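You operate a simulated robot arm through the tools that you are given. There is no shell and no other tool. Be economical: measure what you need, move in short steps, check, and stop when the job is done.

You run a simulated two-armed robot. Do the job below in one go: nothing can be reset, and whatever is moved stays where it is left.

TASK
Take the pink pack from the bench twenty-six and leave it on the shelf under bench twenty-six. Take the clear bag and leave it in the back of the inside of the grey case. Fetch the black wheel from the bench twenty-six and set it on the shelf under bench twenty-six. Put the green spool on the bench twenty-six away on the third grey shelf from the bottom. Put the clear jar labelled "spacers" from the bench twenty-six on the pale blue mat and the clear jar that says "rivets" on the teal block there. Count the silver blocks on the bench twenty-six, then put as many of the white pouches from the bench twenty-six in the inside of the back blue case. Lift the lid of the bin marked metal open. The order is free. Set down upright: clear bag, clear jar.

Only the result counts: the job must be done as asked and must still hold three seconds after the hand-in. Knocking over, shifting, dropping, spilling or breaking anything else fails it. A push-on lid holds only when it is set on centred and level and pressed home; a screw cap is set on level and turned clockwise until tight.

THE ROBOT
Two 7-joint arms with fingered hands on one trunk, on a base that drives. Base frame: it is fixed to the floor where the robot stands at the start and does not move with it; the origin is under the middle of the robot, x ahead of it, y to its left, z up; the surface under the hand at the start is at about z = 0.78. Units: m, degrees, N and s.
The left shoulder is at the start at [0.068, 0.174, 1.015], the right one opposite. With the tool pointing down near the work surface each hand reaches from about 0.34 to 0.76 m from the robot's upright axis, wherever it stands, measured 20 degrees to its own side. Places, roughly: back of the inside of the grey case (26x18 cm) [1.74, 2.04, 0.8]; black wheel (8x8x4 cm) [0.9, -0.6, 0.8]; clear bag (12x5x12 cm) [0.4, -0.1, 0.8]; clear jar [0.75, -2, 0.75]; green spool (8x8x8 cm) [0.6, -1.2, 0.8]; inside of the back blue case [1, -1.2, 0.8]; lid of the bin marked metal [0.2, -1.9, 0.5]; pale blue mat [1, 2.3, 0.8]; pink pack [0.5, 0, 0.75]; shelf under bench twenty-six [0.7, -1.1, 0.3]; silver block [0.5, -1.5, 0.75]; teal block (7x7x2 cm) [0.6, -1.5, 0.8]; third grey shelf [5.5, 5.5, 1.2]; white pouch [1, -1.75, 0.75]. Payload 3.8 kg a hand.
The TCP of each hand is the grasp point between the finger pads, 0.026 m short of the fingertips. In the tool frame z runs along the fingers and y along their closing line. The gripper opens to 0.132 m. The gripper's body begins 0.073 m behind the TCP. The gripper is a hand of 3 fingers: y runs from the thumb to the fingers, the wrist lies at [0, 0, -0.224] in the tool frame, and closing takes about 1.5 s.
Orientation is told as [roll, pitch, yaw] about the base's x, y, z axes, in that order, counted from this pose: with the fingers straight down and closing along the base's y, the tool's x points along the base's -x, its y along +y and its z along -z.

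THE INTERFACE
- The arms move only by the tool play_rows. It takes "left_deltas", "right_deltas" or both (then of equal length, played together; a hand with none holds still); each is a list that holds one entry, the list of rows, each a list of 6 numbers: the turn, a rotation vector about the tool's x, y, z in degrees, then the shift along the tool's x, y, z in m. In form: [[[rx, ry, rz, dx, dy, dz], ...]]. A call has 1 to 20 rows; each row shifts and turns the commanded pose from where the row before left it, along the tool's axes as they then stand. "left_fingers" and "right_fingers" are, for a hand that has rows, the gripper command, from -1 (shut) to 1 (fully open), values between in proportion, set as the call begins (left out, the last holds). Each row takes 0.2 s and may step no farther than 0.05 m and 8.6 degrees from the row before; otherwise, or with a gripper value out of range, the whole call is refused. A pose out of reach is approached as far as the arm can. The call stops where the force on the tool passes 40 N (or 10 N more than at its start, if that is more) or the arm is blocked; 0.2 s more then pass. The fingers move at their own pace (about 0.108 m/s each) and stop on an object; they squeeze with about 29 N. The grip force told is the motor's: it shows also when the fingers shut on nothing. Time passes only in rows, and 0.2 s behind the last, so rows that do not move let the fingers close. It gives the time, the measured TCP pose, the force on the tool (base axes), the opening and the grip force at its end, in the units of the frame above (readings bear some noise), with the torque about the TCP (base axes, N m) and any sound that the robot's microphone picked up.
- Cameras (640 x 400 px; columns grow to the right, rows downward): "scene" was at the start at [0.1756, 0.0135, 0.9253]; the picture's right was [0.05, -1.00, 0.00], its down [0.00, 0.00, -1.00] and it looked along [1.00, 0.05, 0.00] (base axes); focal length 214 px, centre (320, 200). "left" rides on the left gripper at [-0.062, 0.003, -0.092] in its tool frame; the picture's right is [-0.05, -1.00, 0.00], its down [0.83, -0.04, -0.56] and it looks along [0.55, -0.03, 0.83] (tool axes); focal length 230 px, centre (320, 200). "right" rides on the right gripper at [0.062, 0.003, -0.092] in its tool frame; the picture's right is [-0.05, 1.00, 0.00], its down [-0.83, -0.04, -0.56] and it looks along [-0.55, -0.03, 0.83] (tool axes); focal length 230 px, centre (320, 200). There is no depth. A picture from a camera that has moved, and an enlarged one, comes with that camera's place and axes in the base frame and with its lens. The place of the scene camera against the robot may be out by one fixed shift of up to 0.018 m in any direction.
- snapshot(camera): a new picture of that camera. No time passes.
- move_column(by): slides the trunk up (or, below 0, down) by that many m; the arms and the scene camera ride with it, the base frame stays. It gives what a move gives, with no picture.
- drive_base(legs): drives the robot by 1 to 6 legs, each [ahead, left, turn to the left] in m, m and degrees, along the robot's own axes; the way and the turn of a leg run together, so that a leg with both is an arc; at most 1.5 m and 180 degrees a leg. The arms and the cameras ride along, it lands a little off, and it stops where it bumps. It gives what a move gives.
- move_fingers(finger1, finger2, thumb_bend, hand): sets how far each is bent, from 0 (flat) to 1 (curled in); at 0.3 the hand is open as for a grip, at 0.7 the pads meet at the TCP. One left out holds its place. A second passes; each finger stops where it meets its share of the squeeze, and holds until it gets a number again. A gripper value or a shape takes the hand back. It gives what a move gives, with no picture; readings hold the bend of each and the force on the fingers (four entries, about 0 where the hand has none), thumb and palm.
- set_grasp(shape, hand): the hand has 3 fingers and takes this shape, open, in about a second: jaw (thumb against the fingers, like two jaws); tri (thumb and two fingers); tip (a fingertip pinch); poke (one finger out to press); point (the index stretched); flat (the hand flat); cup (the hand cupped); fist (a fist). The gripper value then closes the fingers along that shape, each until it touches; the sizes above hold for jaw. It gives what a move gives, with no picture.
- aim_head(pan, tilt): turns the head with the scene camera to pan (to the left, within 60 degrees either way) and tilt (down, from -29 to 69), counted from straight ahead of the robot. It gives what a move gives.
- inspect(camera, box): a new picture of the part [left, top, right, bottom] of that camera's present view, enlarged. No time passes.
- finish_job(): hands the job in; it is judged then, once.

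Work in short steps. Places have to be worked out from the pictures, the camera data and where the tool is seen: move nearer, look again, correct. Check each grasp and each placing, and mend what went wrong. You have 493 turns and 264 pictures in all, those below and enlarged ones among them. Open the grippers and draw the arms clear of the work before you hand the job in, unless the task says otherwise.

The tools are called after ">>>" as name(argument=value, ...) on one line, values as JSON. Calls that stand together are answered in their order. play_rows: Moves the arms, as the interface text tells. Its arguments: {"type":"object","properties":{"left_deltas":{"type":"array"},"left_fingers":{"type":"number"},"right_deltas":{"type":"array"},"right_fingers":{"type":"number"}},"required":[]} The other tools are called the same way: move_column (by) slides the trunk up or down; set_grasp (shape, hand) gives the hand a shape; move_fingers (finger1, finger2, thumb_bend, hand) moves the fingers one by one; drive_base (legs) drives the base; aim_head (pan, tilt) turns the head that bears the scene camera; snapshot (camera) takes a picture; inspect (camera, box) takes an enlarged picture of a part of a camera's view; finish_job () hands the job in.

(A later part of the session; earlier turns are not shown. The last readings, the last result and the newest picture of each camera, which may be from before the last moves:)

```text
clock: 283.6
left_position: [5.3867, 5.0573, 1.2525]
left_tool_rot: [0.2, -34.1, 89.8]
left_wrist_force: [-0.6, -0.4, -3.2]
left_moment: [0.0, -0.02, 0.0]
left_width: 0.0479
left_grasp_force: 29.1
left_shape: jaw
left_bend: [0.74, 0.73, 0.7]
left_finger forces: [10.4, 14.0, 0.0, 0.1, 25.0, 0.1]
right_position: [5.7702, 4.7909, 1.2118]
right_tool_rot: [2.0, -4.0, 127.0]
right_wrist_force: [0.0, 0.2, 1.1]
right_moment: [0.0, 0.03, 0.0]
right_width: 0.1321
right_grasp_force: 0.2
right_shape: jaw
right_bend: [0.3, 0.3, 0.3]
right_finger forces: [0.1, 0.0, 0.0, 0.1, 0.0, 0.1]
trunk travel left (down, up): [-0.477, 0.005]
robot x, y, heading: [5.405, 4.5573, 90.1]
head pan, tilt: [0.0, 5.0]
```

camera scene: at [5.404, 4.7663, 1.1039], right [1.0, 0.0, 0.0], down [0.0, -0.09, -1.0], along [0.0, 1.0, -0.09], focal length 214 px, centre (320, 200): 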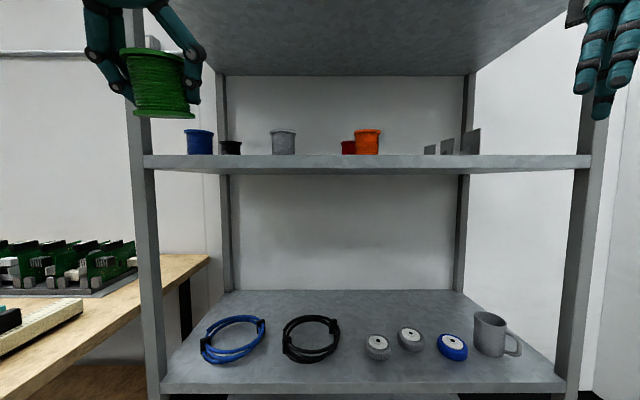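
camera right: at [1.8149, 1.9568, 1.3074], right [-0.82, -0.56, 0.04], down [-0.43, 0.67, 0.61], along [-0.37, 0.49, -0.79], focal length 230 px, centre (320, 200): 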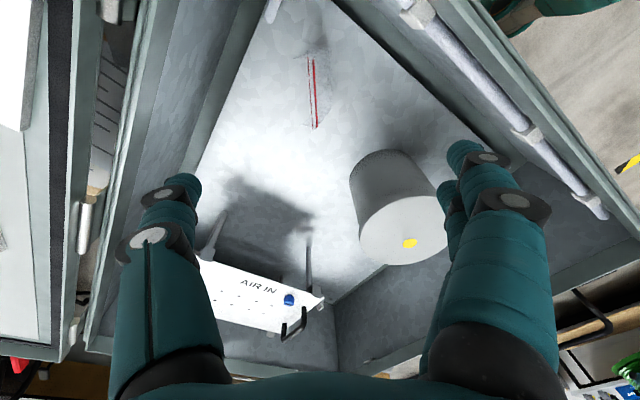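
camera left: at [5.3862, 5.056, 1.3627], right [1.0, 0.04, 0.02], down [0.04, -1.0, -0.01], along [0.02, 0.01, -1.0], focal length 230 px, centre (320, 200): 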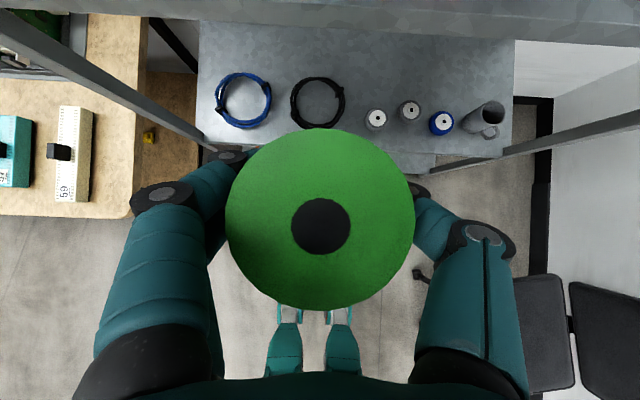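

Now drive forward 0.225 to bring the spool over the shelf front.

>>> drive_base(legs=[[0.225, 0, 0]])

>>> snapshot(camera="left")

>>> snapshot(camera="scene")

```text
clock: 285.4
left_position: [5.3885, 5.2797, 1.2523]
left_tool_rot: [0.2, -34.2, 89.9]
left_wrist_force: [-0.2, 0.0, -2.4]
left_moment: [0.02, -0.04, 0.01]
left_width: 0.0477
left_grasp_force: 28.7
left_shape: jaw
left_bend: [0.74, 0.73, 0.7]
left_finger forces: [10.4, 13.9, 0.0, 0.0, 25.0, 0.0]
right_position: [5.7694, 5.0151, 1.2135]
right_tool_rot: [1.9, -4.3, 127.0]
right_wrist_force: [-0.2, 0.1, -0.9]
right_moment: [0.0, 0.02, 0.0]
right_width: 0.132
right_grasp_force: 0.1
right_shape: jaw
right_bend: [0.3, 0.3, 0.3]
right_finger forces: [0.0, 0.1, 0.1, 0.1, 0.1, 0.1]
trunk travel left (down, up): [-0.477, 0.005]
robot x, y, heading: [5.4024, 4.7788, 90.0]
head pan, tilt: [0.0, 5.0]
```

```text
153 pictures are left
camera left: at [5.3852, 5.2792, 1.3634], right [1.0, 0.04, 0.03], down [0.04, -1.0, -0.01], along [0.03, 0.01, -1.0], focal length 230 px, centre (320, 200)
```

left: 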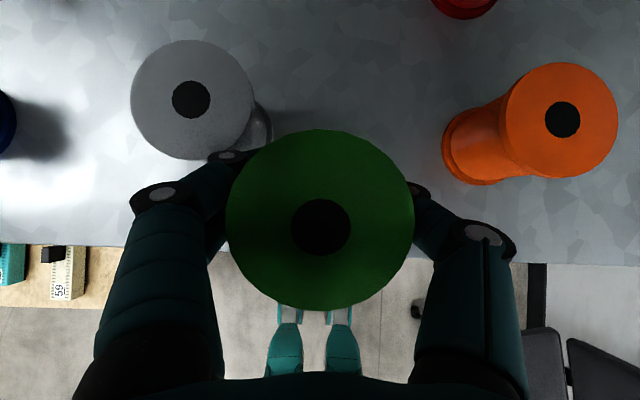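

```text
152 pictures are left
camera scene: at [5.4039, 4.9894, 1.1042], right [1.0, 0.0, 0.0], down [0.0, -0.09, -1.0], along [0.0, 1.0, -0.09], focal length 214 px, centre (320, 200)
```

scene: 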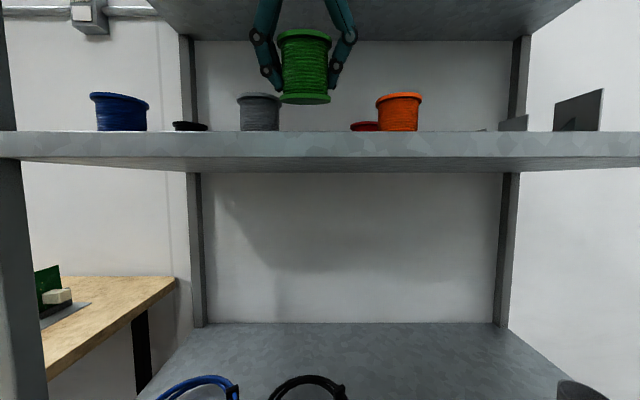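

Other spools stand on this shelf behind my spot; I shift 1.2 cm right and lower to contact.

>>> play_rows(left_deltas=[[[0, 0, 0, 0, -0.012, 0], [0, 0, 0, 0.0112, 0, 0.0166], [0, 0, 0, 0.0084, 0, 0.0124], [0, 0, 0, 0.0028, 0, 0.0041]]])

>>> snapshot(camera="scene")

```text
clock: 286.4
left_position: [5.3995, 5.2811, 1.2128]
left_tool_rot: [0.1, -34.1, 90.0]
left_wrist_force: [-0.7, 0.7, -2.6]
left_moment: [0.03, 0.02, 0.04]
left_width: 0.0474
left_grasp_force: 28.7
left_shape: jaw
left_bend: [0.74, 0.73, 0.7]
left_finger forces: [10.4, 13.8, 0.0, 0.1, 25.0, 0.0]
right_position: [5.7694, 5.0146, 1.2139]
right_tool_rot: [2.0, -4.4, 127.1]
right_wrist_force: [0.1, 0.2, -0.5]
right_moment: [-0.03, 0.03, 0.01]
right_width: 0.1318
right_grasp_force: 0.1
right_shape: jaw
right_bend: [0.3, 0.3, 0.3]
right_finger forces: [0.1, 0.1, 0.1, 0.0, 0.0, 0.1]
trunk travel left (down, up): [-0.477, 0.005]
robot x, y, heading: [5.4097, 4.7767, 89.7]
head pan, tilt: [0.0, 5.0]
```

```text
151 pictures are left
camera scene: at [5.4039, 4.9894, 1.1041], right [1.0, 0.0, 0.0], down [0.0, -0.09, -1.0], along [0.0, 1.0, -0.09], focal length 214 px, centre (320, 200)
```

scene: 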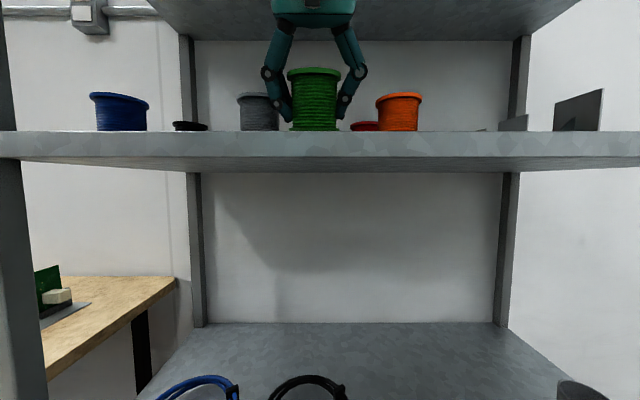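

Very close to the shelf; I lower in 4 mm steps watching the force.

>>> play_rows(left_deltas=[[[0, 0, 0, 0.0028, 0, 0.0041], [0, 0, 0, 0, 0, 0]]])

>>> play_rows(left_deltas=[[[0, 0, 0, 0.0028, 0, 0.0041], [0, 0, 0, 0, 0, 0]]])

```text
clock: 287.0
left_position: [5.3993, 5.28, 1.2088]
left_tool_rot: [0.2, -34.1, 89.8]
left_wrist_force: [-0.2, 0.6, -0.8]
left_moment: [0.01, 0.02, -0.03]
left_width: 0.0475
left_grasp_force: 29.1
left_shape: jaw
left_bend: [0.74, 0.73, 0.7]
left_finger forces: [11.5, 13.9, 0.1, 0.0, 25.6, 0.0]
right_position: [5.7694, 5.0149, 1.2131]
right_tool_rot: [1.9, -4.2, 127.1]
right_wrist_force: [-0.3, -0.9, 0.5]
right_moment: [0.02, -0.02, 0.0]
right_width: 0.1318
right_grasp_force: 0.0
right_shape: jaw
right_bend: [0.3, 0.3, 0.3]
right_finger forces: [0.1, 0.0, 0.1, 0.1, 0.0, 0.1]
trunk travel left (down, up): [-0.477, 0.005]
robot x, y, heading: [5.4079, 4.7798, 90.0]
head pan, tilt: [0.0, 5.0]
```

```text
clock: 287.6
left_position: [5.3986, 5.2808, 1.2037]
left_tool_rot: [0.3, -34.2, 89.9]
left_wrist_force: [0.7, 1.8, 3.4]
left_moment: [-0.15, -0.01, 0.02]
left_width: 0.0476
left_grasp_force: 29.2
left_shape: jaw
left_bend: [0.74, 0.74, 0.7]
left_finger forces: [12.9, 15.5, 0.0, 0.0, 27.0, 0.0]
right_position: [5.7695, 5.0151, 1.2127]
right_tool_rot: [2.0, -4.4, 127.1]
right_wrist_force: [-0.3, -0.1, 0.4]
right_moment: [0.01, -0.01, 0.02]
right_width: 0.132
right_grasp_force: 0.1
right_shape: jaw
right_bend: [0.3, 0.3, 0.3]
right_finger forces: [0.0, 0.0, 0.0, 0.1, 0.0, 0.1]
trunk travel left (down, up): [-0.477, 0.005]
robot x, y, heading: [5.403, 4.7802, 89.9]
head pan, tilt: [0.0, 5.0]
```

Contact made. Open moderately and check before withdrawing.

>>> play_rows(left_deltas=[[[0, 0, 0, 0, 0, 0], [0, 0, 0, 0, 0, 0], [0, 0, 0, 0, 0, 0], [0, 0, 0, 0, 0, 0]]], left_fingers=0.42)

>>> snapshot(camera="left")

```text
clock: 288.6
left_position: [5.3995, 5.281, 1.2021]
left_tool_rot: [0.2, -34.2, 89.9]
left_wrist_force: [-0.1, -0.5, -0.4]
left_moment: [0.01, -0.01, -0.02]
left_width: 0.0934
left_grasp_force: 0.0
left_shape: jaw
left_bend: [0.67, 0.67, 0.64]
left_finger forces: [0.0, 0.0, 0.0, 0.0, 0.0, 0.0]
right_position: [5.7708, 5.0144, 1.2133]
right_tool_rot: [2.0, -4.2, 127.0]
right_wrist_force: [-0.2, 0.3, 0.5]
right_moment: [0.04, -0.01, 0.01]
right_width: 0.132
right_grasp_force: 0.0
right_shape: jaw
right_bend: [0.3, 0.3, 0.3]
right_finger forces: [0.0, 0.0, 0.0, 0.0, 0.1, 0.0]
trunk travel left (down, up): [-0.477, 0.005]
robot x, y, heading: [5.4071, 4.778, 90.1]
head pan, tilt: [0.0, 5.0]
```

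```text
150 pictures are left
camera left: at [5.3972, 5.2794, 1.3131], right [1.0, 0.04, 0.03], down [0.04, -1.0, -0.01], along [0.03, 0.01, -1.0], focal length 230 px, centre (320, 200)
```

left: 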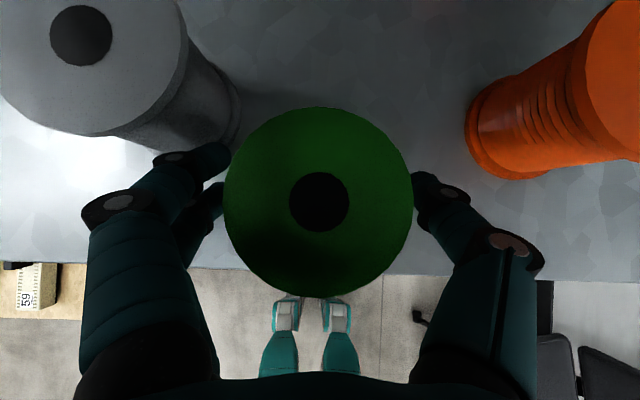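

Fingers are clear of the flange; withdraw along the tool axis, then back up the base.

>>> play_rows(left_deltas=[[[0, 0, 0, 0, 0, -0.02], [0, 0, 0, 0, 0, -0.03], [0, 0, 0, 0, 0, -0.03], [0, 0, 0, 0, 0, -0.03]]])

>>> drive_base(legs=[[-0.4, 0, 0]])

>>> snapshot(camera="scene")

```text
clock: 289.6
left_position: [5.3992, 5.2169, 1.2952]
left_tool_rot: [0.3, -34.2, 89.8]
left_wrist_force: [1.3, -0.5, 0.7]
left_moment: [-0.01, 0.02, -0.03]
left_width: 0.0934
left_grasp_force: 0.0
left_shape: jaw
left_bend: [0.67, 0.67, 0.64]
left_finger forces: [0.0, 0.0, 0.1, 0.1, 0.1, 0.0]
right_position: [5.7692, 5.0132, 1.213]
right_tool_rot: [2.0, -4.3, 127.2]
right_wrist_force: [0.4, -0.3, -0.8]
right_moment: [0.04, -0.05, 0.01]
right_width: 0.1318
right_grasp_force: 0.0
right_shape: jaw
right_bend: [0.3, 0.3, 0.3]
right_finger forces: [0.0, 0.1, 0.1, 0.0, 0.0, 0.0]
trunk travel left (down, up): [-0.477, 0.005]
robot x, y, heading: [5.4019, 4.7803, 90.1]
head pan, tilt: [0.0, 5.0]
```

```text
clock: 292.1
left_position: [5.3985, 4.8168, 1.2949]
left_tool_rot: [0.2, -34.1, 90.0]
left_wrist_force: [-0.4, -0.5, 0.2]
left_moment: [0.04, 0.02, 0.02]
left_width: 0.0933
left_grasp_force: 0.0
left_shape: jaw
left_bend: [0.67, 0.67, 0.64]
left_finger forces: [0.0, 0.0, 0.0, 0.0, 0.0, 0.0]
right_position: [5.7697, 4.6147, 1.212]
right_tool_rot: [2.0, -4.2, 127.2]
right_wrist_force: [-0.3, -0.6, 0.3]
right_moment: [-0.02, 0.0, 0.0]
right_width: 0.132
right_grasp_force: 0.0
right_shape: jaw
right_bend: [0.3, 0.3, 0.3]
right_finger forces: [0.0, 0.0, 0.0, 0.1, 0.1, 0.0]
trunk travel left (down, up): [-0.477, 0.005]
robot x, y, heading: [5.4023, 4.3776, 89.9]
head pan, tilt: [0.0, 5.0]
```

```text
149 pictures are left
camera scene: at [5.4029, 4.588, 1.1039], right [1.0, 0.0, 0.0], down [0.0, -0.09, -1.0], along [0.0, 1.0, -0.09], focal length 214 px, centre (320, 200)
```

scene: 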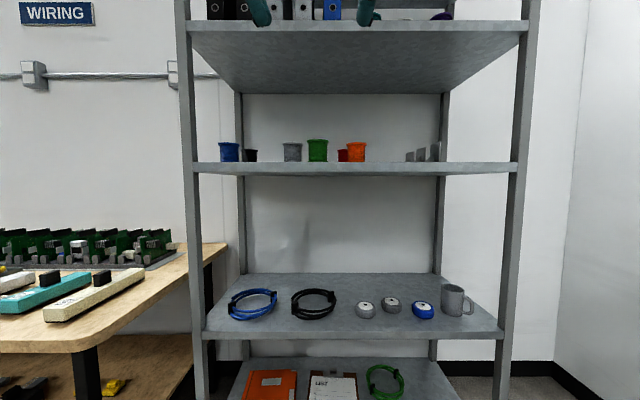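

The green spool stands on the third shelf. Now I bring both hands to neutral before driving to the back side of bench 26.

>>> play_rows(left_deltas=[[[0, 8.5, 0, 0, 0.03, 0], [0, 8.5, 0, 0, 0.03, 0], [0, 8.5, 0, 0, 0.03, 0], [0, 8.5, 0, 0, 0.03, 0], [0, 0, 0, 0, 0.03, 0], [0, 0, 0, 0, 0.03, 0], [0, 0, 0, 0, 0.03, 0]]], right_deltas=[[[0, 0, 7.4, 0, 0, 0], [0, 0, 7.4, 0, 0, 0], [0, 0, 7.4, 0, 0, 0], [0, 0, 7.4, 0, 0, 0], [0, 0, 7.4, 0, 0, 0], [0, 0, 0, 0, 0, 0], [0, 0, 0, 0, 0, 0]]], left_fingers=1)

>>> drive_base(legs=[[0, 1.5, 0], [0, 0.1, 0], [-1.2, 0, 0]])

```text
clock: 293.7
left_position: [5.1874, 4.8154, 1.2948]
left_tool_rot: [0.1, -0.1, 90.1]
left_wrist_force: [-0.3, 0.1, 0.3]
left_moment: [0.0, -0.01, -0.01]
left_width: 0.1319
left_grasp_force: 0.0
left_shape: jaw
left_bend: [0.3, 0.3, 0.3]
left_finger forces: [0.0, 0.0, 0.0, 0.0, 0.0, 0.0]
right_position: [5.7686, 4.6137, 1.2143]
right_tool_rot: [4.1, -2.2, 90.1]
right_wrist_force: [0.0, 0.0, -0.4]
right_moment: [0.0, -0.04, 0.02]
right_width: 0.1319
right_grasp_force: 0.1
right_shape: jaw
right_bend: [0.3, 0.3, 0.3]
right_finger forces: [0.0, 0.0, 0.1, 0.1, 0.0, 0.0]
trunk travel left (down, up): [-0.477, 0.005]
robot x, y, heading: [5.4056, 4.3779, 89.9]
head pan, tilt: [0.0, 5.0]
```

```text
clock: 313.6
left_position: [3.6089, 3.6134, 1.2939]
left_tool_rot: [0.2, -0.1, 90.5]
left_wrist_force: [-0.1, -0.2, -0.2]
left_moment: [0.02, -0.01, 0.0]
left_width: 0.132
left_grasp_force: 0.1
left_shape: jaw
left_bend: [0.3, 0.3, 0.3]
left_finger forces: [0.0, 0.1, 0.1, 0.0, 0.1, 0.0]
right_position: [4.1912, 3.4155, 1.2127]
right_tool_rot: [4.0, -2.2, 90.6]
right_wrist_force: [-0.4, 0.2, 0.3]
right_moment: [-0.04, -0.03, 0.01]
right_width: 0.1319
right_grasp_force: 0.0
right_shape: jaw
right_bend: [0.3, 0.3, 0.3]
right_finger forces: [0.0, 0.0, 0.0, 0.2, 0.1, 0.0]
trunk travel left (down, up): [-0.477, 0.005]
robot x, y, heading: [3.8304, 3.1786, 90.5]
head pan, tilt: [0.0, 5.0]
```

Continue: strafe left, back down the aisle, then turn to face −x toward the bench's back side.

>>> drive_base(legs=[[0, 0.65, 0], [-1.5, 0, 0], [-1.2, 0, 0], [0, 0, 89.5]])

>>> aim_head(pan=20, tilt=12)

>>> snapshot(camera="scene")

```text
clock: 336.3
left_position: [2.7497, 0.2608, 1.2937]
left_tool_rot: [0.2, -0.1, 179.3]
left_wrist_force: [-0.6, 1.1, -0.9]
left_moment: [-0.02, 0.02, 0.03]
left_width: 0.132
left_grasp_force: 0.1
left_shape: jaw
left_bend: [0.3, 0.3, 0.3]
left_finger forces: [0.0, 0.1, 0.0, 0.2, 0.0, 0.0]
right_position: [2.9609, 0.8383, 1.2133]
right_tool_rot: [4.2, -2.2, 179.4]
right_wrist_force: [0.1, 0.6, 0.2]
right_moment: [-0.03, 0.01, -0.03]
right_width: 0.1318
right_grasp_force: 0.0
right_shape: jaw
right_bend: [0.3, 0.3, 0.3]
right_finger forces: [0.0, 0.0, 0.0, 0.0, 0.0, 0.0]
trunk travel left (down, up): [-0.477, 0.005]
robot x, y, heading: [3.1891, 0.4734, 178.8]
head pan, tilt: [0.0, 5.0]
```

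```text
clock: 337.1
left_position: [2.7505, 0.2591, 1.2942]
left_tool_rot: [0.2, -0.1, 179.2]
left_wrist_force: [0.0, -0.7, 0.7]
left_moment: [0.0, 0.0, 0.0]
left_width: 0.132
left_grasp_force: 0.1
left_shape: jaw
left_bend: [0.3, 0.3, 0.3]
left_finger forces: [0.0, 0.1, 0.0, 0.0, 0.1, 0.0]
right_position: [2.9611, 0.8386, 1.2134]
right_tool_rot: [4.1, -2.2, 179.4]
right_wrist_force: [0.9, -0.4, -0.1]
right_moment: [0.0, 0.04, 0.0]
right_width: 0.1315
right_grasp_force: 0.0
right_shape: jaw
right_bend: [0.3, 0.3, 0.3]
right_finger forces: [0.0, 0.0, 0.1, 0.1, 0.0, 0.0]
trunk travel left (down, up): [-0.477, 0.005]
robot x, y, heading: [3.1908, 0.4726, 179.5]
head pan, tilt: [20.0, 12.0]
```

```text
148 pictures are left
camera scene: at [2.9912, 0.4519, 1.0928], right [-0.33, 0.94, 0.0], down [0.2, 0.07, -0.98], along [-0.92, -0.32, -0.21], focal length 214 px, centre (320, 200)
```

scene: 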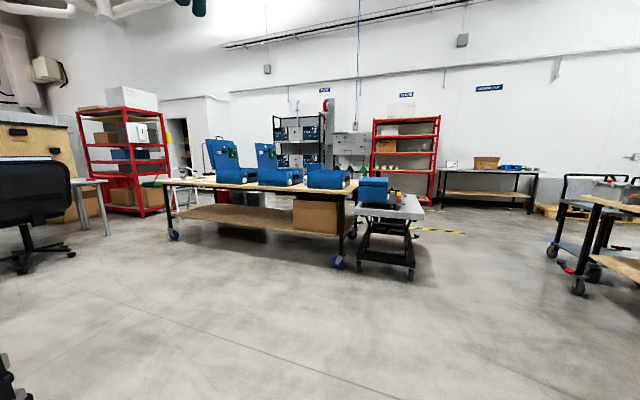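

The back side is clear. I drive closer and along to y≈−1.6.

>>> drive_base(legs=[[0.9, 0, 0.5], [0, 1.5, 0], [0, 0.5, 0]])

>>> aim_head(pan=0, tilt=25)

>>> snapshot(camera="scene")

```text
clock: 359.3
left_position: [1.8094, -1.732, 1.2951]
left_tool_rot: [0.2, -0.2, 178.6]
left_wrist_force: [-0.5, 0.4, 0.0]
left_moment: [-0.01, -0.01, 0.02]
left_width: 0.1317
left_grasp_force: 0.0
left_shape: jaw
left_bend: [0.3, 0.3, 0.3]
left_finger forces: [0.0, 0.0, 0.0, 0.1, 0.1, 0.1]
right_position: [2.0279, -1.1577, 1.2133]
right_tool_rot: [4.1, -2.2, 178.7]
right_wrist_force: [0.2, 0.0, 0.4]
right_moment: [-0.03, -0.01, -0.01]
right_width: 0.132
right_grasp_force: 0.1
right_shape: jaw
right_bend: [0.3, 0.3, 0.3]
right_finger forces: [0.0, 0.1, 0.0, 0.1, 0.0, 0.1]
trunk travel left (down, up): [-0.477, 0.005]
robot x, y, heading: [2.2532, -1.5266, 178.6]
head pan, tilt: [20.0, 12.0]
```

```text
clock: 360.1
left_position: [1.8101, -1.7325, 1.2952]
left_tool_rot: [0.2, -0.1, 178.6]
left_wrist_force: [0.3, -0.8, 0.2]
left_moment: [-0.04, 0.0, 0.04]
left_width: 0.1318
left_grasp_force: 0.2
left_shape: jaw
left_bend: [0.3, 0.3, 0.3]
left_finger forces: [0.1, 0.0, 0.0, 0.0, 0.0, 0.0]
right_position: [2.0282, -1.1579, 1.213]
right_tool_rot: [3.9, -2.3, 178.7]
right_wrist_force: [0.2, 0.6, 0.7]
right_moment: [-0.03, 0.0, 0.0]
right_width: 0.1319
right_grasp_force: 0.1
right_shape: jaw
right_bend: [0.3, 0.3, 0.3]
right_finger forces: [0.0, 0.0, 0.0, 0.0, 0.0, 0.0]
trunk travel left (down, up): [-0.477, 0.005]
robot x, y, heading: [2.2557, -1.526, 178.6]
head pan, tilt: [0.0, 25.0]
```

```text
147 pictures are left
camera scene: at [2.0503, -1.5122, 1.0717], right [0.03, 1.0, 0.0], down [0.42, -0.01, -0.91], along [-0.91, 0.02, -0.42], focal length 214 px, centre (320, 200)
```

scene: 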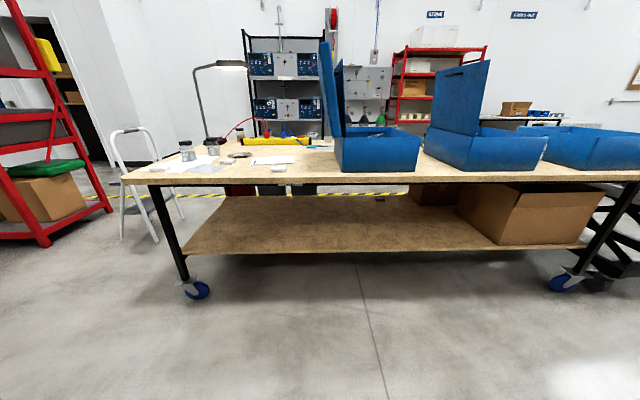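

I move closer: to about (1.62, −1.85) with the hands above the pouches and jars.

>>> drive_base(legs=[[0.3, 0.33, 1.4], [0.33, 0, 0]])

>>> aim_head(pan=10, tilt=45)

>>> snapshot(camera="scene")

>>> snapshot(camera="right")

>>> snapshot(camera="left")

```text
clock: 365.4
left_position: [1.182, -2.0697, 1.2954]
left_tool_rot: [0.3, -0.3, -179.8]
left_wrist_force: [-0.9, 1.0, -0.4]
left_moment: [0.01, -0.05, 0.03]
left_width: 0.1319
left_grasp_force: 0.1
left_shape: jaw
left_bend: [0.3, 0.3, 0.3]
left_finger forces: [0.0, 0.1, 0.0, 0.0, 0.0, 0.0]
right_position: [1.3841, -1.489, 1.2133]
right_tool_rot: [4.1, -2.2, -179.7]
right_wrist_force: [0.2, 0.0, 0.2]
right_moment: [0.01, -0.03, -0.03]
right_width: 0.132
right_grasp_force: 0.0
right_shape: jaw
right_bend: [0.3, 0.3, 0.3]
right_finger forces: [0.1, 0.0, 0.1, 0.0, 0.0, 0.1]
trunk travel left (down, up): [-0.477, 0.005]
robot x, y, heading: [1.6158, -1.8523, -180.1]
head pan, tilt: [0.0, 25.0]
```

```text
clock: 366.2
left_position: [1.1824, -2.0709, 1.295]
left_tool_rot: [0.3, -0.2, -179.8]
left_wrist_force: [0.2, -0.5, -0.1]
left_moment: [0.01, -0.01, -0.03]
left_width: 0.132
left_grasp_force: 0.0
left_shape: jaw
left_bend: [0.3, 0.3, 0.3]
left_finger forces: [0.1, 0.0, 0.0, 0.0, 0.0, 0.0]
right_position: [1.3834, -1.4896, 1.2133]
right_tool_rot: [4.1, -2.2, -179.7]
right_wrist_force: [-0.5, 0.2, -0.1]
right_moment: [0.0, -0.01, 0.0]
right_width: 0.1319
right_grasp_force: 0.0
right_shape: jaw
right_bend: [0.3, 0.3, 0.3]
right_finger forces: [0.0, 0.0, 0.0, 0.0, 0.0, 0.0]
trunk travel left (down, up): [-0.477, 0.005]
robot x, y, heading: [1.6193, -1.8529, -180.0]
head pan, tilt: [10.0, 45.0]
```

```text
146 pictures are left
camera scene: at [1.4281, -1.8579, 1.0411], right [-0.17, 0.98, 0.0], down [0.7, 0.12, -0.71], along [-0.7, -0.12, -0.71], focal length 214 px, centre (320, 200)
```

scene: 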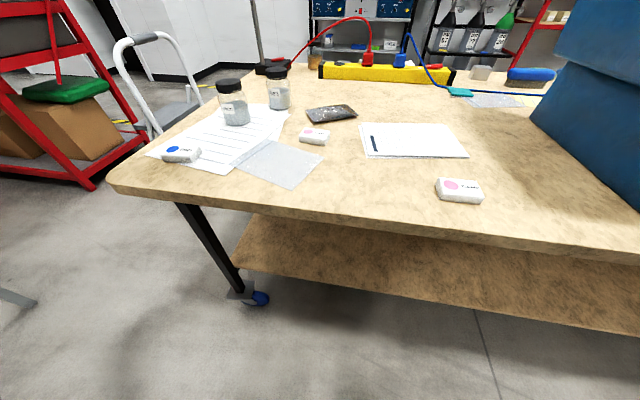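

```text
145 pictures are left
camera right: at [1.4489, -1.4854, 1.3017], right [-0.04, -1.0, 0.07], down [-0.81, 0.08, 0.58], along [-0.59, -0.03, -0.81], focal length 230 px, centre (320, 200)
```

right: 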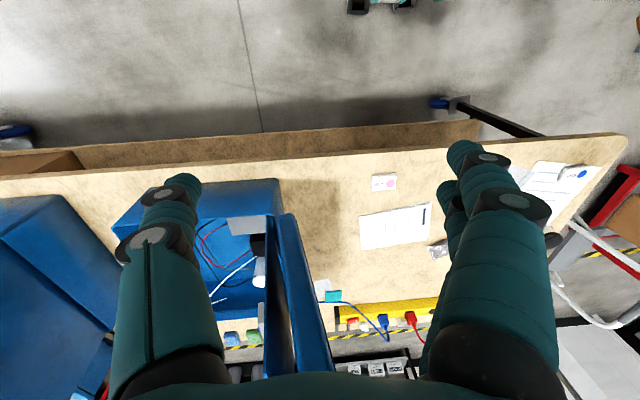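

```text
144 pictures are left
camera left: at [1.1212, -2.0735, 1.3868], right [-0.06, 1.0, 0.0], down [0.83, 0.05, 0.55], along [0.55, 0.03, -0.83], focal length 230 px, centre (320, 200)
```

left: 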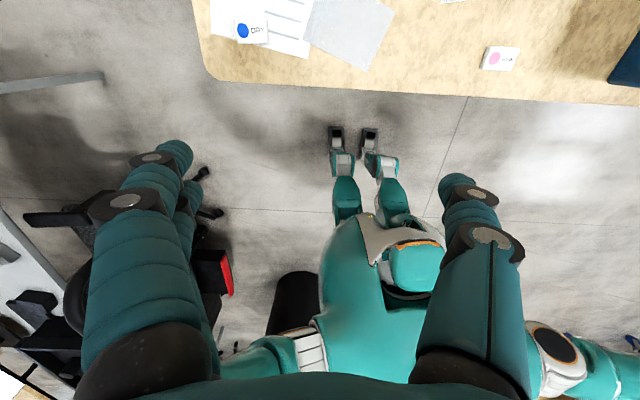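

I zoom in to read labels on jars and pouches and count silver blocks.

>>> inspect(camera="scene", box=[150, 50, 350, 190])

>>> inspect(camera="scene", box=[300, 40, 580, 215])

```text
2.86 times, centred on (250, 120) of scene
camera zoom: at [1.4281, -1.8579, 1.0411], right [-0.17, 0.98, 0.0], down [0.7, 0.12, -0.71], along [-0.7, -0.12, -0.71], focal length 613 px, centre (520, 429)
```

zoom: 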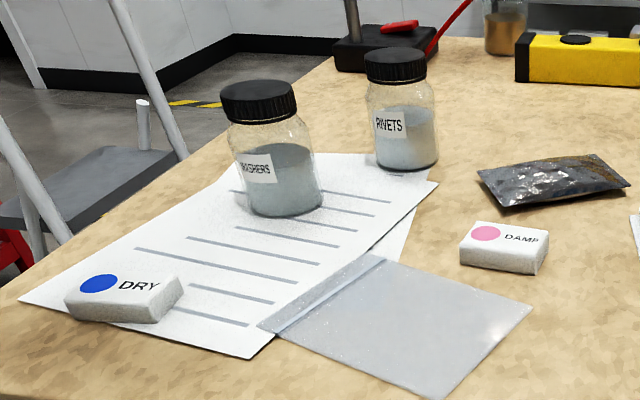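

```text
2.29 times, centred on (440, 128) of scene
camera zoom: at [1.4281, -1.8579, 1.0411], right [-0.17, 0.98, 0.0], down [0.7, 0.12, -0.71], along [-0.7, -0.12, -0.71], focal length 490 px, centre (46, 366)
```

zoom: 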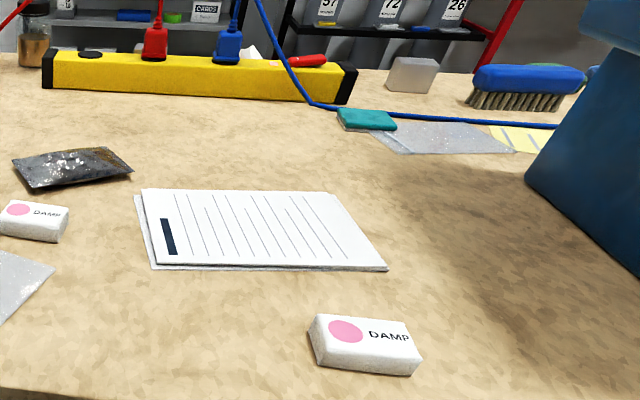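

Jars here read WASHERS and RIVETS; the spacers jar must be the amber one at the front corner. Pouches: two DAMP, one DRY (all white). First pouch at (1.13, −1.667): I bring the right hand above it.

>>> play_rows(right_deltas=[[[4.1, 2.2, 0, 0, 0, 0], [0, 0, 0, -0.0316, 0.0221, 0.0266], [0, 0, 0, -0.0316, 0.0221, 0.0266], [0, 0, 0, -0.0316, 0.0221, 0.0266], [0, 0, 0, -0.0316, 0.0221, 0.0266], [0, 0, 0, -0.0316, 0.0221, 0.0266], [0, 0, 0, -0.0316, 0.0221, 0.0266], [0, 0, 0, -0.0316, 0.0221, 0.0266], [0, 0, 0, -0.0316, 0.0221, 0.0266]]])

>>> snapshot(camera="right")

```text
clock: 368.2
left_position: [1.182, -2.072, 1.2947]
left_tool_rot: [0.2, -0.2, -179.9]
left_wrist_force: [-0.3, -0.6, 0.1]
left_moment: [0.01, 0.02, -0.02]
left_width: 0.1316
left_grasp_force: 0.1
left_shape: jaw
left_bend: [0.3, 0.3, 0.3]
left_finger forces: [0.0, 0.0, 0.0, 0.0, 0.0, 0.0]
right_position: [1.1865, -1.62, 1.0199]
right_tool_rot: [0.2, -0.2, -179.7]
right_wrist_force: [-1.2, -0.8, 0.0]
right_moment: [0.03, -0.02, -0.01]
right_width: 0.1318
right_grasp_force: 0.1
right_shape: jaw
right_bend: [0.3, 0.3, 0.3]
right_finger forces: [0.0, 0.0, 0.0, 0.1, 0.1, 0.1]
right hand out of reach, approached as far as the arm can: row 8, 9
trunk travel left (down, up): [-0.477, 0.005]
robot x, y, heading: [1.6164, -1.8494, -179.9]
head pan, tilt: [10.0, 45.0]
```

```text
141 pictures are left
camera right: at [1.2483, -1.6219, 1.111], right [-0.05, -1.0, 0.0], down [-0.83, 0.04, 0.56], along [-0.56, 0.02, -0.83], focal length 230 px, centre (320, 200)
```

right: 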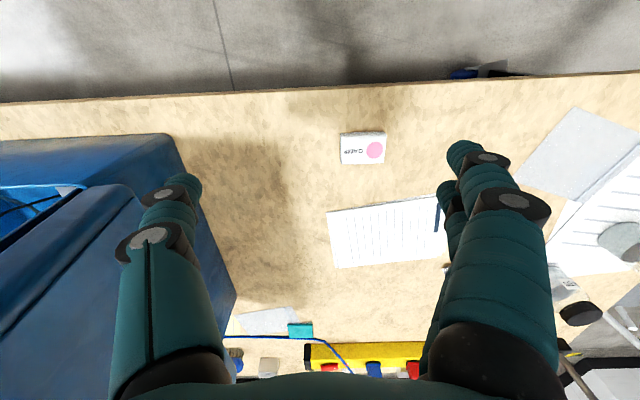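

The arm limits persist at this height; I lower the trunk 0.12 to ease the reach, then correct toward the pouch at (1.126, −1.677).

>>> move_column(by=-0.1)

>>> play_rows(right_deltas=[[[0, 0, 0, -0.03, 0.029, 0], [0, 0, 0, -0.03, 0.028, 0]]])

>>> snapshot(camera="right")

```text
clock: 369.6
left_position: [1.1825, -2.0704, 1.1946]
left_tool_rot: [0.2, -0.1, -179.8]
left_wrist_force: [0.6, -0.4, 0.4]
left_moment: [-0.02, 0.01, 0.03]
left_width: 0.132
left_grasp_force: 0.0
left_shape: jaw
left_bend: [0.3, 0.3, 0.3]
left_finger forces: [0.0, 0.0, 0.0, 0.0, 0.1, 0.0]
right_position: [1.1865, -1.6188, 0.9224]
right_tool_rot: [0.0, -0.1, -179.6]
right_wrist_force: [0.0, -0.9, -0.2]
right_moment: [-0.02, 0.04, 0.0]
right_width: 0.132
right_grasp_force: 0.1
right_shape: jaw
right_bend: [0.3, 0.3, 0.3]
right_finger forces: [0.0, 0.0, 0.0, 0.0, 0.0, 0.0]
trunk travel left (down, up): [-0.377, 0.105]
robot x, y, heading: [1.6164, -1.8503, -180.0]
head pan, tilt: [10.0, 45.0]
```

```text
clock: 370.2
left_position: [1.1803, -2.0696, 1.1949]
left_tool_rot: [0.3, -0.1, -179.8]
left_wrist_force: [-0.7, 0.5, -0.6]
left_moment: [0.01, 0.01, -0.03]
left_width: 0.1318
left_grasp_force: 0.0
left_shape: jaw
left_bend: [0.3, 0.3, 0.3]
left_finger forces: [0.1, 0.0, 0.1, 0.0, 0.0, 0.0]
right_position: [1.1298, -1.6596, 0.923]
right_tool_rot: [-0.1, -0.1, -179.9]
right_wrist_force: [0.5, 0.3, 0.0]
right_moment: [0.01, -0.01, 0.03]
right_width: 0.132
right_grasp_force: 0.0
right_shape: jaw
right_bend: [0.3, 0.3, 0.3]
right_finger forces: [0.0, 0.0, 0.0, 0.1, 0.0, 0.0]
right hand out of reach, approached as far as the arm can: row 2
trunk travel left (down, up): [-0.377, 0.105]
robot x, y, heading: [1.6233, -1.8495, -179.9]
head pan, tilt: [10.0, 45.0]
```

```text
140 pictures are left
camera right: at [1.1909, -1.6614, 1.0145], right [-0.05, -1.0, 0.0], down [-0.83, 0.04, 0.56], along [-0.55, 0.03, -0.83], focal length 230 px, centre (320, 200)
```

right: 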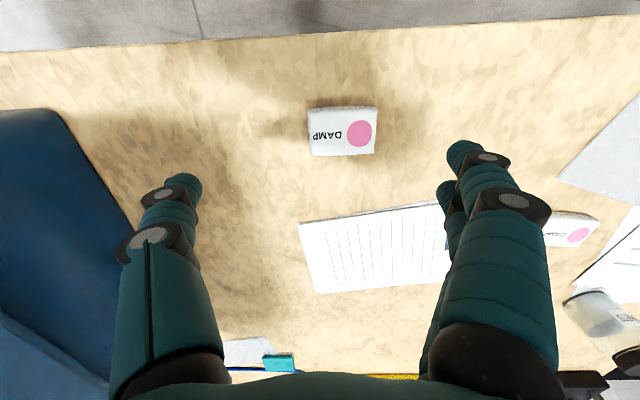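

I nudge the base 2 cm left and 0.7 cm forward for centring, then descend.

>>> drive_base(legs=[[0.007, 0.02, 0]])

>>> play_rows(right_deltas=[[[0, 0, 0, 0, 0, 0.04], [0, 0, 0, 0, 0, 0.04], [0, 0, 0, 0, 0, 0.032]]])

>>> snapshot(camera="right")

```text
clock: 371.0
left_position: [1.1753, -2.0898, 1.1935]
left_tool_rot: [0.2, -0.3, -179.9]
left_wrist_force: [-0.9, -0.3, 0.4]
left_moment: [-0.01, -0.02, 0.02]
left_width: 0.132
left_grasp_force: 0.1
left_shape: jaw
left_bend: [0.3, 0.3, 0.3]
left_finger forces: [0.1, 0.0, 0.0, 0.0, 0.1, 0.0]
right_position: [1.1231, -1.6788, 0.9241]
right_tool_rot: [0.0, 0.0, -179.7]
right_wrist_force: [0.5, 0.2, -0.6]
right_moment: [0.04, 0.0, 0.01]
right_width: 0.1318
right_grasp_force: 0.1
right_shape: jaw
right_bend: [0.3, 0.3, 0.3]
right_finger forces: [0.0, 0.0, 0.0, 0.0, 0.1, 0.1]
trunk travel left (down, up): [-0.377, 0.105]
robot x, y, heading: [1.614, -1.8703, -179.6]
head pan, tilt: [10.0, 45.0]
```

```text
clock: 371.8
left_position: [1.175, -2.0908, 1.1945]
left_tool_rot: [0.2, -0.2, -179.7]
left_wrist_force: [0.0, 0.2, -1.0]
left_moment: [-0.02, 0.02, -0.03]
left_width: 0.1318
left_grasp_force: 0.1
left_shape: jaw
left_bend: [0.3, 0.3, 0.3]
left_finger forces: [0.0, 0.0, 0.0, 0.0, 0.1, 0.0]
right_position: [1.1231, -1.6625, 0.8296]
right_tool_rot: [0.0, -0.1, -179.6]
right_wrist_force: [-0.4, 0.4, 0.3]
right_moment: [0.02, 0.02, -0.04]
right_width: 0.1319
right_grasp_force: 0.0
right_shape: jaw
right_bend: [0.3, 0.3, 0.3]
right_finger forces: [0.0, 0.1, 0.0, 0.1, 0.0, 0.0]
right hand out of reach, approached as far as the arm can: row 1, 2, 3
trunk travel left (down, up): [-0.377, 0.105]
robot x, y, heading: [1.6101, -1.8692, -180.0]
head pan, tilt: [10.0, 45.0]
```

```text
139 pictures are left
camera right: at [1.1849, -1.6644, 0.9212], right [-0.05, -1.0, 0.0], down [-0.83, 0.04, 0.56], along [-0.56, 0.02, -0.83], focal length 230 px, centre (320, 200)
```

right: 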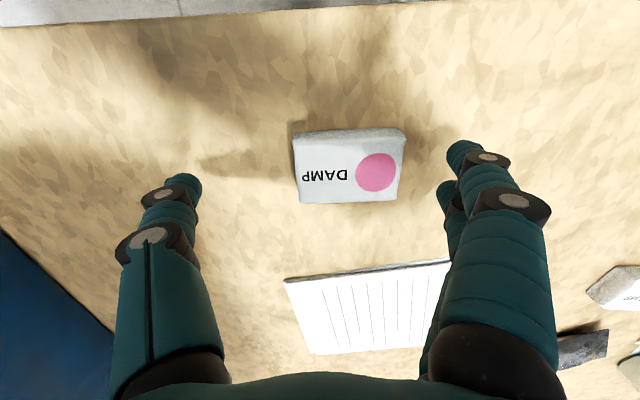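

Fine-tune with the base and trunk (the arm drifts outward otherwise): strafe 1.7 cm left, lower 1.8 cm, then close.

>>> drive_base(legs=[[0, 0.017, 0]])

>>> move_column(by=-0.018)

>>> play_rows(right_deltas=[[[0, 0, 0, 0, 0, 0], [0, 0, 0, 0, 0, 0], [0, 0, 0, 0, 0, 0], [0, 0, 0, 0, 0, 0], [0, 0, 0, 0, 0, 0], [0, 0, 0, 0, 0, 0], [0, 0, 0, 0, 0, 0]]], right_fingers=-1)

>>> snapshot(camera="right")

```text
clock: 372.7
left_position: [1.1751, -2.1065, 1.1941]
left_tool_rot: [0.3, -0.3, -179.7]
left_wrist_force: [0.7, 0.1, -0.3]
left_moment: [0.01, -0.01, -0.03]
left_width: 0.132
left_grasp_force: 0.1
left_shape: jaw
left_bend: [0.3, 0.3, 0.3]
left_finger forces: [0.1, 0.0, 0.0, 0.1, 0.0, 0.0]
right_position: [1.1227, -1.6793, 0.8312]
right_tool_rot: [0.1, -0.1, -179.8]
right_wrist_force: [-0.2, 0.0, -0.1]
right_moment: [0.0, -0.02, -0.01]
right_width: 0.1318
right_grasp_force: 0.1
right_shape: jaw
right_bend: [0.3, 0.3, 0.3]
right_finger forces: [0.0, 0.1, 0.0, 0.0, 0.0, 0.1]
trunk travel left (down, up): [-0.377, 0.105]
robot x, y, heading: [1.6097, -1.8926, -180.0]
head pan, tilt: [10.0, 45.0]
```

```text
clock: 373.3
left_position: [1.1756, -2.1065, 1.1771]
left_tool_rot: [0.3, -0.2, -179.9]
left_wrist_force: [-0.2, 0.5, 0.0]
left_moment: [0.02, 0.03, 0.02]
left_width: 0.1319
left_grasp_force: 0.2
left_shape: jaw
left_bend: [0.3, 0.3, 0.3]
left_finger forces: [0.0, 0.0, 0.0, 0.1, 0.1, 0.1]
right_position: [1.1233, -1.6793, 0.813]
right_tool_rot: [0.0, -0.2, -179.7]
right_wrist_force: [0.0, 0.7, 0.7]
right_moment: [0.02, 0.05, 0.01]
right_width: 0.1318
right_grasp_force: 0.0
right_shape: jaw
right_bend: [0.3, 0.3, 0.3]
right_finger forces: [0.1, 0.1, 0.0, 0.0, 0.1, 0.0]
trunk travel left (down, up): [-0.359, 0.123]
robot x, y, heading: [1.6109, -1.887, -180.1]
head pan, tilt: [10.0, 45.0]
```

```text
clock: 374.9
left_position: [1.1743, -2.1073, 1.1776]
left_tool_rot: [0.1, -0.2, -179.9]
left_wrist_force: [0.5, 0.8, -0.1]
left_moment: [0.01, -0.01, -0.01]
left_width: 0.1322
left_grasp_force: 0.1
left_shape: jaw
left_bend: [0.3, 0.3, 0.3]
left_finger forces: [0.1, 0.1, 0.1, 0.0, 0.0, 0.1]
right_position: [1.1225, -1.6788, 0.8131]
right_tool_rot: [0.1, -0.1, -179.6]
right_wrist_force: [-0.5, -0.5, -0.1]
right_moment: [-0.06, -0.01, -0.02]
right_width: 0.0593
right_grasp_force: 29.1
right_shape: jaw
right_bend: [0.73, 0.73, 0.7]
right_finger forces: [13.1, 13.2, 0.0, 0.1, 26.2, 0.1]
trunk travel left (down, up): [-0.359, 0.123]
robot x, y, heading: [1.61, -1.8889, -180.0]
head pan, tilt: [10.0, 45.0]
```

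```text
138 pictures are left
camera right: at [1.185, -1.6814, 0.9035], right [-0.05, -1.0, 0.0], down [-0.83, 0.04, 0.56], along [-0.56, 0.02, -0.83], focal length 230 px, centre (320, 200)
```

right: 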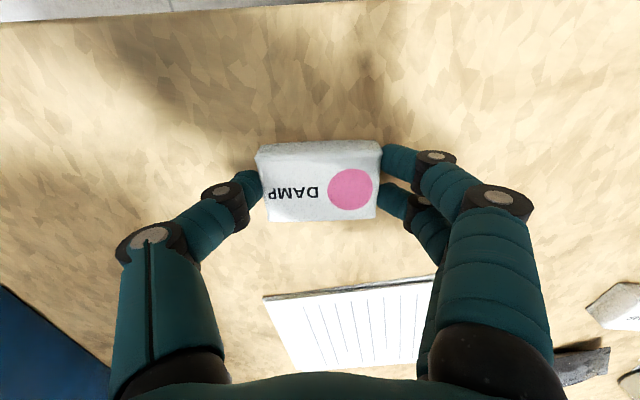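

First pouch gripped. I lift it and bring the left hand over the second DAMP pouch (≈(0.99, −1.945)).

>>> play_rows(right_deltas=[[[0, 0, 0, 0, 0, -0.035], [0, 0, 0, 0, 0, -0.035], [0, 0, 0, 0, 0, -0.035], [0, 0, 0, 0, 0, -0.035], [0, 0, 0, 0, 0, -0.03], [0, 0, 0, 0, 0, 0]]], left_deltas=[[[0, 0, 0, -0.031, -0.027, 0.025], [0, 0, 0, -0.031, -0.027, 0.025], [0, 0, 0, -0.031, -0.027, 0.025], [0, 0, 0, -0.031, -0.027, 0.025], [0, 0, 0, -0.031, -0.027, 0.025], [0, 0, 0, -0.031, -0.027, 0.025]]])

>>> snapshot(camera="left")

```text
clock: 376.3
left_position: [0.9884, -1.9453, 1.0283]
left_tool_rot: [0.2, -0.2, -179.8]
left_wrist_force: [-0.7, 0.4, 0.2]
left_moment: [0.0, -0.07, 0.01]
left_width: 0.1317
left_grasp_force: 0.0
left_shape: jaw
left_bend: [0.3, 0.3, 0.3]
left_finger forces: [0.0, 0.1, 0.0, 0.0, 0.0, 0.0]
right_position: [1.1232, -1.6774, 0.9835]
right_tool_rot: [0.2, -0.1, -179.6]
right_wrist_force: [0.2, 0.0, -0.5]
right_moment: [0.0, 0.0, 0.0]
right_width: 0.0594
right_grasp_force: 29.1
right_shape: jaw
right_bend: [0.73, 0.73, 0.7]
right_finger forces: [13.1, 13.3, 0.1, 0.1, 26.3, 0.0]
trunk travel left (down, up): [-0.359, 0.123]
robot x, y, heading: [1.6136, -1.8876, -179.8]
head pan, tilt: [10.0, 45.0]
```

```text
137 pictures are left
camera left: at [0.9268, -1.9479, 1.1189], right [-0.05, 1.0, 0.0], down [0.83, 0.05, 0.55], along [0.55, 0.03, -0.83], focal length 230 px, centre (320, 200)
```

left: 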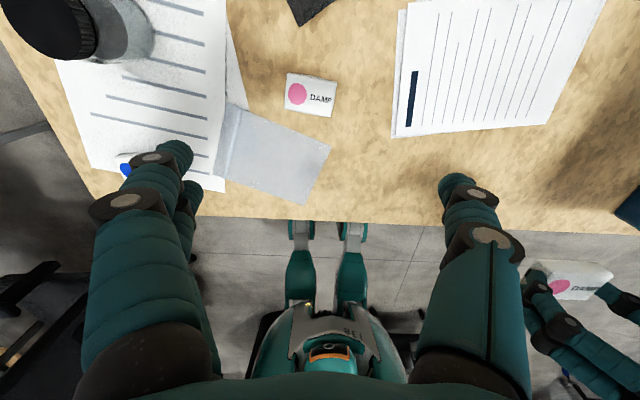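

Pouch 2 at (0.975, −1.958), turned −8°. Align and descend.

>>> play_rows(left_deltas=[[[0, 0, 7.5, -0.013, 0.013, 0], [0, 0, 0, 0, 0, 0.043], [0, 0, 0, 0, 0, 0.043], [0, 0, 0, 0, 0, 0.043], [0, 0, 0, 0, 0, 0.043]]])

>>> snapshot(camera="left")

```text
clock: 377.5
left_position: [0.973, -1.96, 0.8538]
left_tool_rot: [0.1, -0.1, 172.7]
left_wrist_force: [0.1, -0.2, -0.3]
left_moment: [0.03, 0.01, -0.01]
left_width: 0.1318
left_grasp_force: 0.1
left_shape: jaw
left_bend: [0.3, 0.3, 0.3]
left_finger forces: [0.0, 0.0, 0.0, 0.0, 0.1, 0.1]
right_position: [1.1235, -1.6778, 0.9828]
right_tool_rot: [0.1, -0.1, -179.7]
right_wrist_force: [-1.4, -0.2, 0.0]
right_moment: [0.0, -0.01, -0.01]
right_width: 0.0594
right_grasp_force: 29.5
right_shape: jaw
right_bend: [0.73, 0.73, 0.7]
right_finger forces: [13.1, 13.2, 0.0, 0.0, 26.3, 0.0]
trunk travel left (down, up): [-0.359, 0.123]
robot x, y, heading: [1.6082, -1.8857, -179.8]
head pan, tilt: [10.0, 45.0]
```

```text
136 pictures are left
camera left: at [0.9133, -1.9543, 0.9465], right [0.08, 1.0, 0.0], down [0.83, -0.06, 0.55], along [0.55, -0.05, -0.83], focal length 230 px, centre (320, 200)
```

left: 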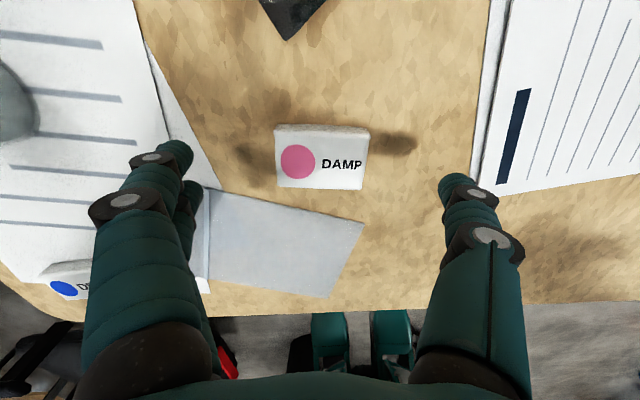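

Centred. Down 3.7 cm and close.

>>> play_rows(left_deltas=[[[0, 0, 0, 0, 0, 0.037]]])

>>> play_rows(left_deltas=[[[0, 0, 0, 0, 0, 0], [0, 0, 0, 0, 0, 0], [0, 0, 0, 0, 0, 0], [0, 0, 0, 0, 0, 0], [0, 0, 0, 0, 0, 0], [0, 0, 0, 0, 0, 0], [0, 0, 0, 0, 0, 0]]], left_fingers=-1)

>>> play_rows(left_deltas=[[[0, 0, 0, 0, 0, -0.04], [0, 0, 0, 0, 0, -0.04], [0, 0, 0, 0, 0, -0.04], [0, 0, 0, 0, 0, -0.04]]])

>>> snapshot(camera="left")

```text
clock: 377.9
left_position: [0.9731, -1.9601, 0.8168]
left_tool_rot: [0.2, 0.0, 172.5]
left_wrist_force: [0.2, 0.4, 0.7]
left_moment: [0.02, -0.01, -0.03]
left_width: 0.1319
left_grasp_force: 0.1
left_shape: jaw
left_bend: [0.3, 0.3, 0.3]
left_finger forces: [0.1, 0.0, 0.0, 0.0, 0.0, 0.1]
right_position: [1.1231, -1.678, 0.9821]
right_tool_rot: [0.1, -0.1, -179.7]
right_wrist_force: [0.0, 0.1, 0.1]
right_moment: [0.01, -0.04, -0.01]
right_width: 0.0596
right_grasp_force: 28.8
right_shape: jaw
right_bend: [0.73, 0.73, 0.7]
right_finger forces: [13.0, 13.4, 0.2, 0.0, 26.3, 0.0]
trunk travel left (down, up): [-0.359, 0.123]
robot x, y, heading: [1.6079, -1.8869, -180.0]
head pan, tilt: [10.0, 45.0]
```

```text
clock: 379.5
left_position: [0.9741, -1.9601, 0.8175]
left_tool_rot: [0.2, -0.2, 172.7]
left_wrist_force: [-0.9, 0.4, 0.0]
left_moment: [0.03, 0.0, 0.01]
left_width: 0.0594
left_grasp_force: 29.4
left_shape: jaw
left_bend: [0.73, 0.73, 0.7]
left_finger forces: [12.9, 13.2, 0.0, 0.0, 26.1, 0.0]
right_position: [1.1235, -1.6782, 0.9832]
right_tool_rot: [0.1, 0.0, -179.8]
right_wrist_force: [0.3, 0.4, -0.5]
right_moment: [-0.01, 0.0, 0.03]
right_width: 0.0595
right_grasp_force: 28.6
right_shape: jaw
right_bend: [0.73, 0.73, 0.7]
right_finger forces: [13.1, 13.3, 0.0, 0.0, 26.3, 0.0]
trunk travel left (down, up): [-0.359, 0.123]
robot x, y, heading: [1.6153, -1.8915, -179.9]
head pan, tilt: [10.0, 45.0]
```

```text
clock: 380.5
left_position: [0.9753, -1.9591, 0.9779]
left_tool_rot: [0.2, 0.0, 172.7]
left_wrist_force: [0.7, -0.9, -0.6]
left_moment: [-0.01, 0.03, -0.01]
left_width: 0.0594
left_grasp_force: 28.9
left_shape: jaw
left_bend: [0.73, 0.73, 0.7]
left_finger forces: [13.0, 13.2, 0.0, 0.0, 26.0, 0.0]
right_position: [1.1243, -1.6791, 0.9814]
right_tool_rot: [0.2, -0.1, -179.8]
right_wrist_force: [-0.5, -0.7, -0.3]
right_moment: [0.0, 0.0, 0.0]
right_width: 0.0593
right_grasp_force: 29.2
right_shape: jaw
right_bend: [0.73, 0.73, 0.7]
right_finger forces: [13.2, 13.3, 0.0, 0.0, 26.3, 0.0]
trunk travel left (down, up): [-0.359, 0.123]
robot x, y, heading: [1.6133, -1.8879, -180.0]
head pan, tilt: [10.0, 45.0]
```

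```text
135 pictures are left
camera left: at [0.9143, -1.9532, 1.0701], right [0.08, 1.0, 0.0], down [0.83, -0.06, 0.55], along [0.55, -0.05, -0.83], focal length 230 px, centre (320, 200)
```

left: 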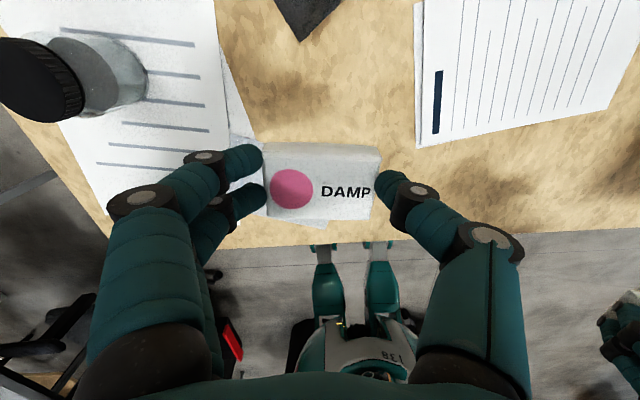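

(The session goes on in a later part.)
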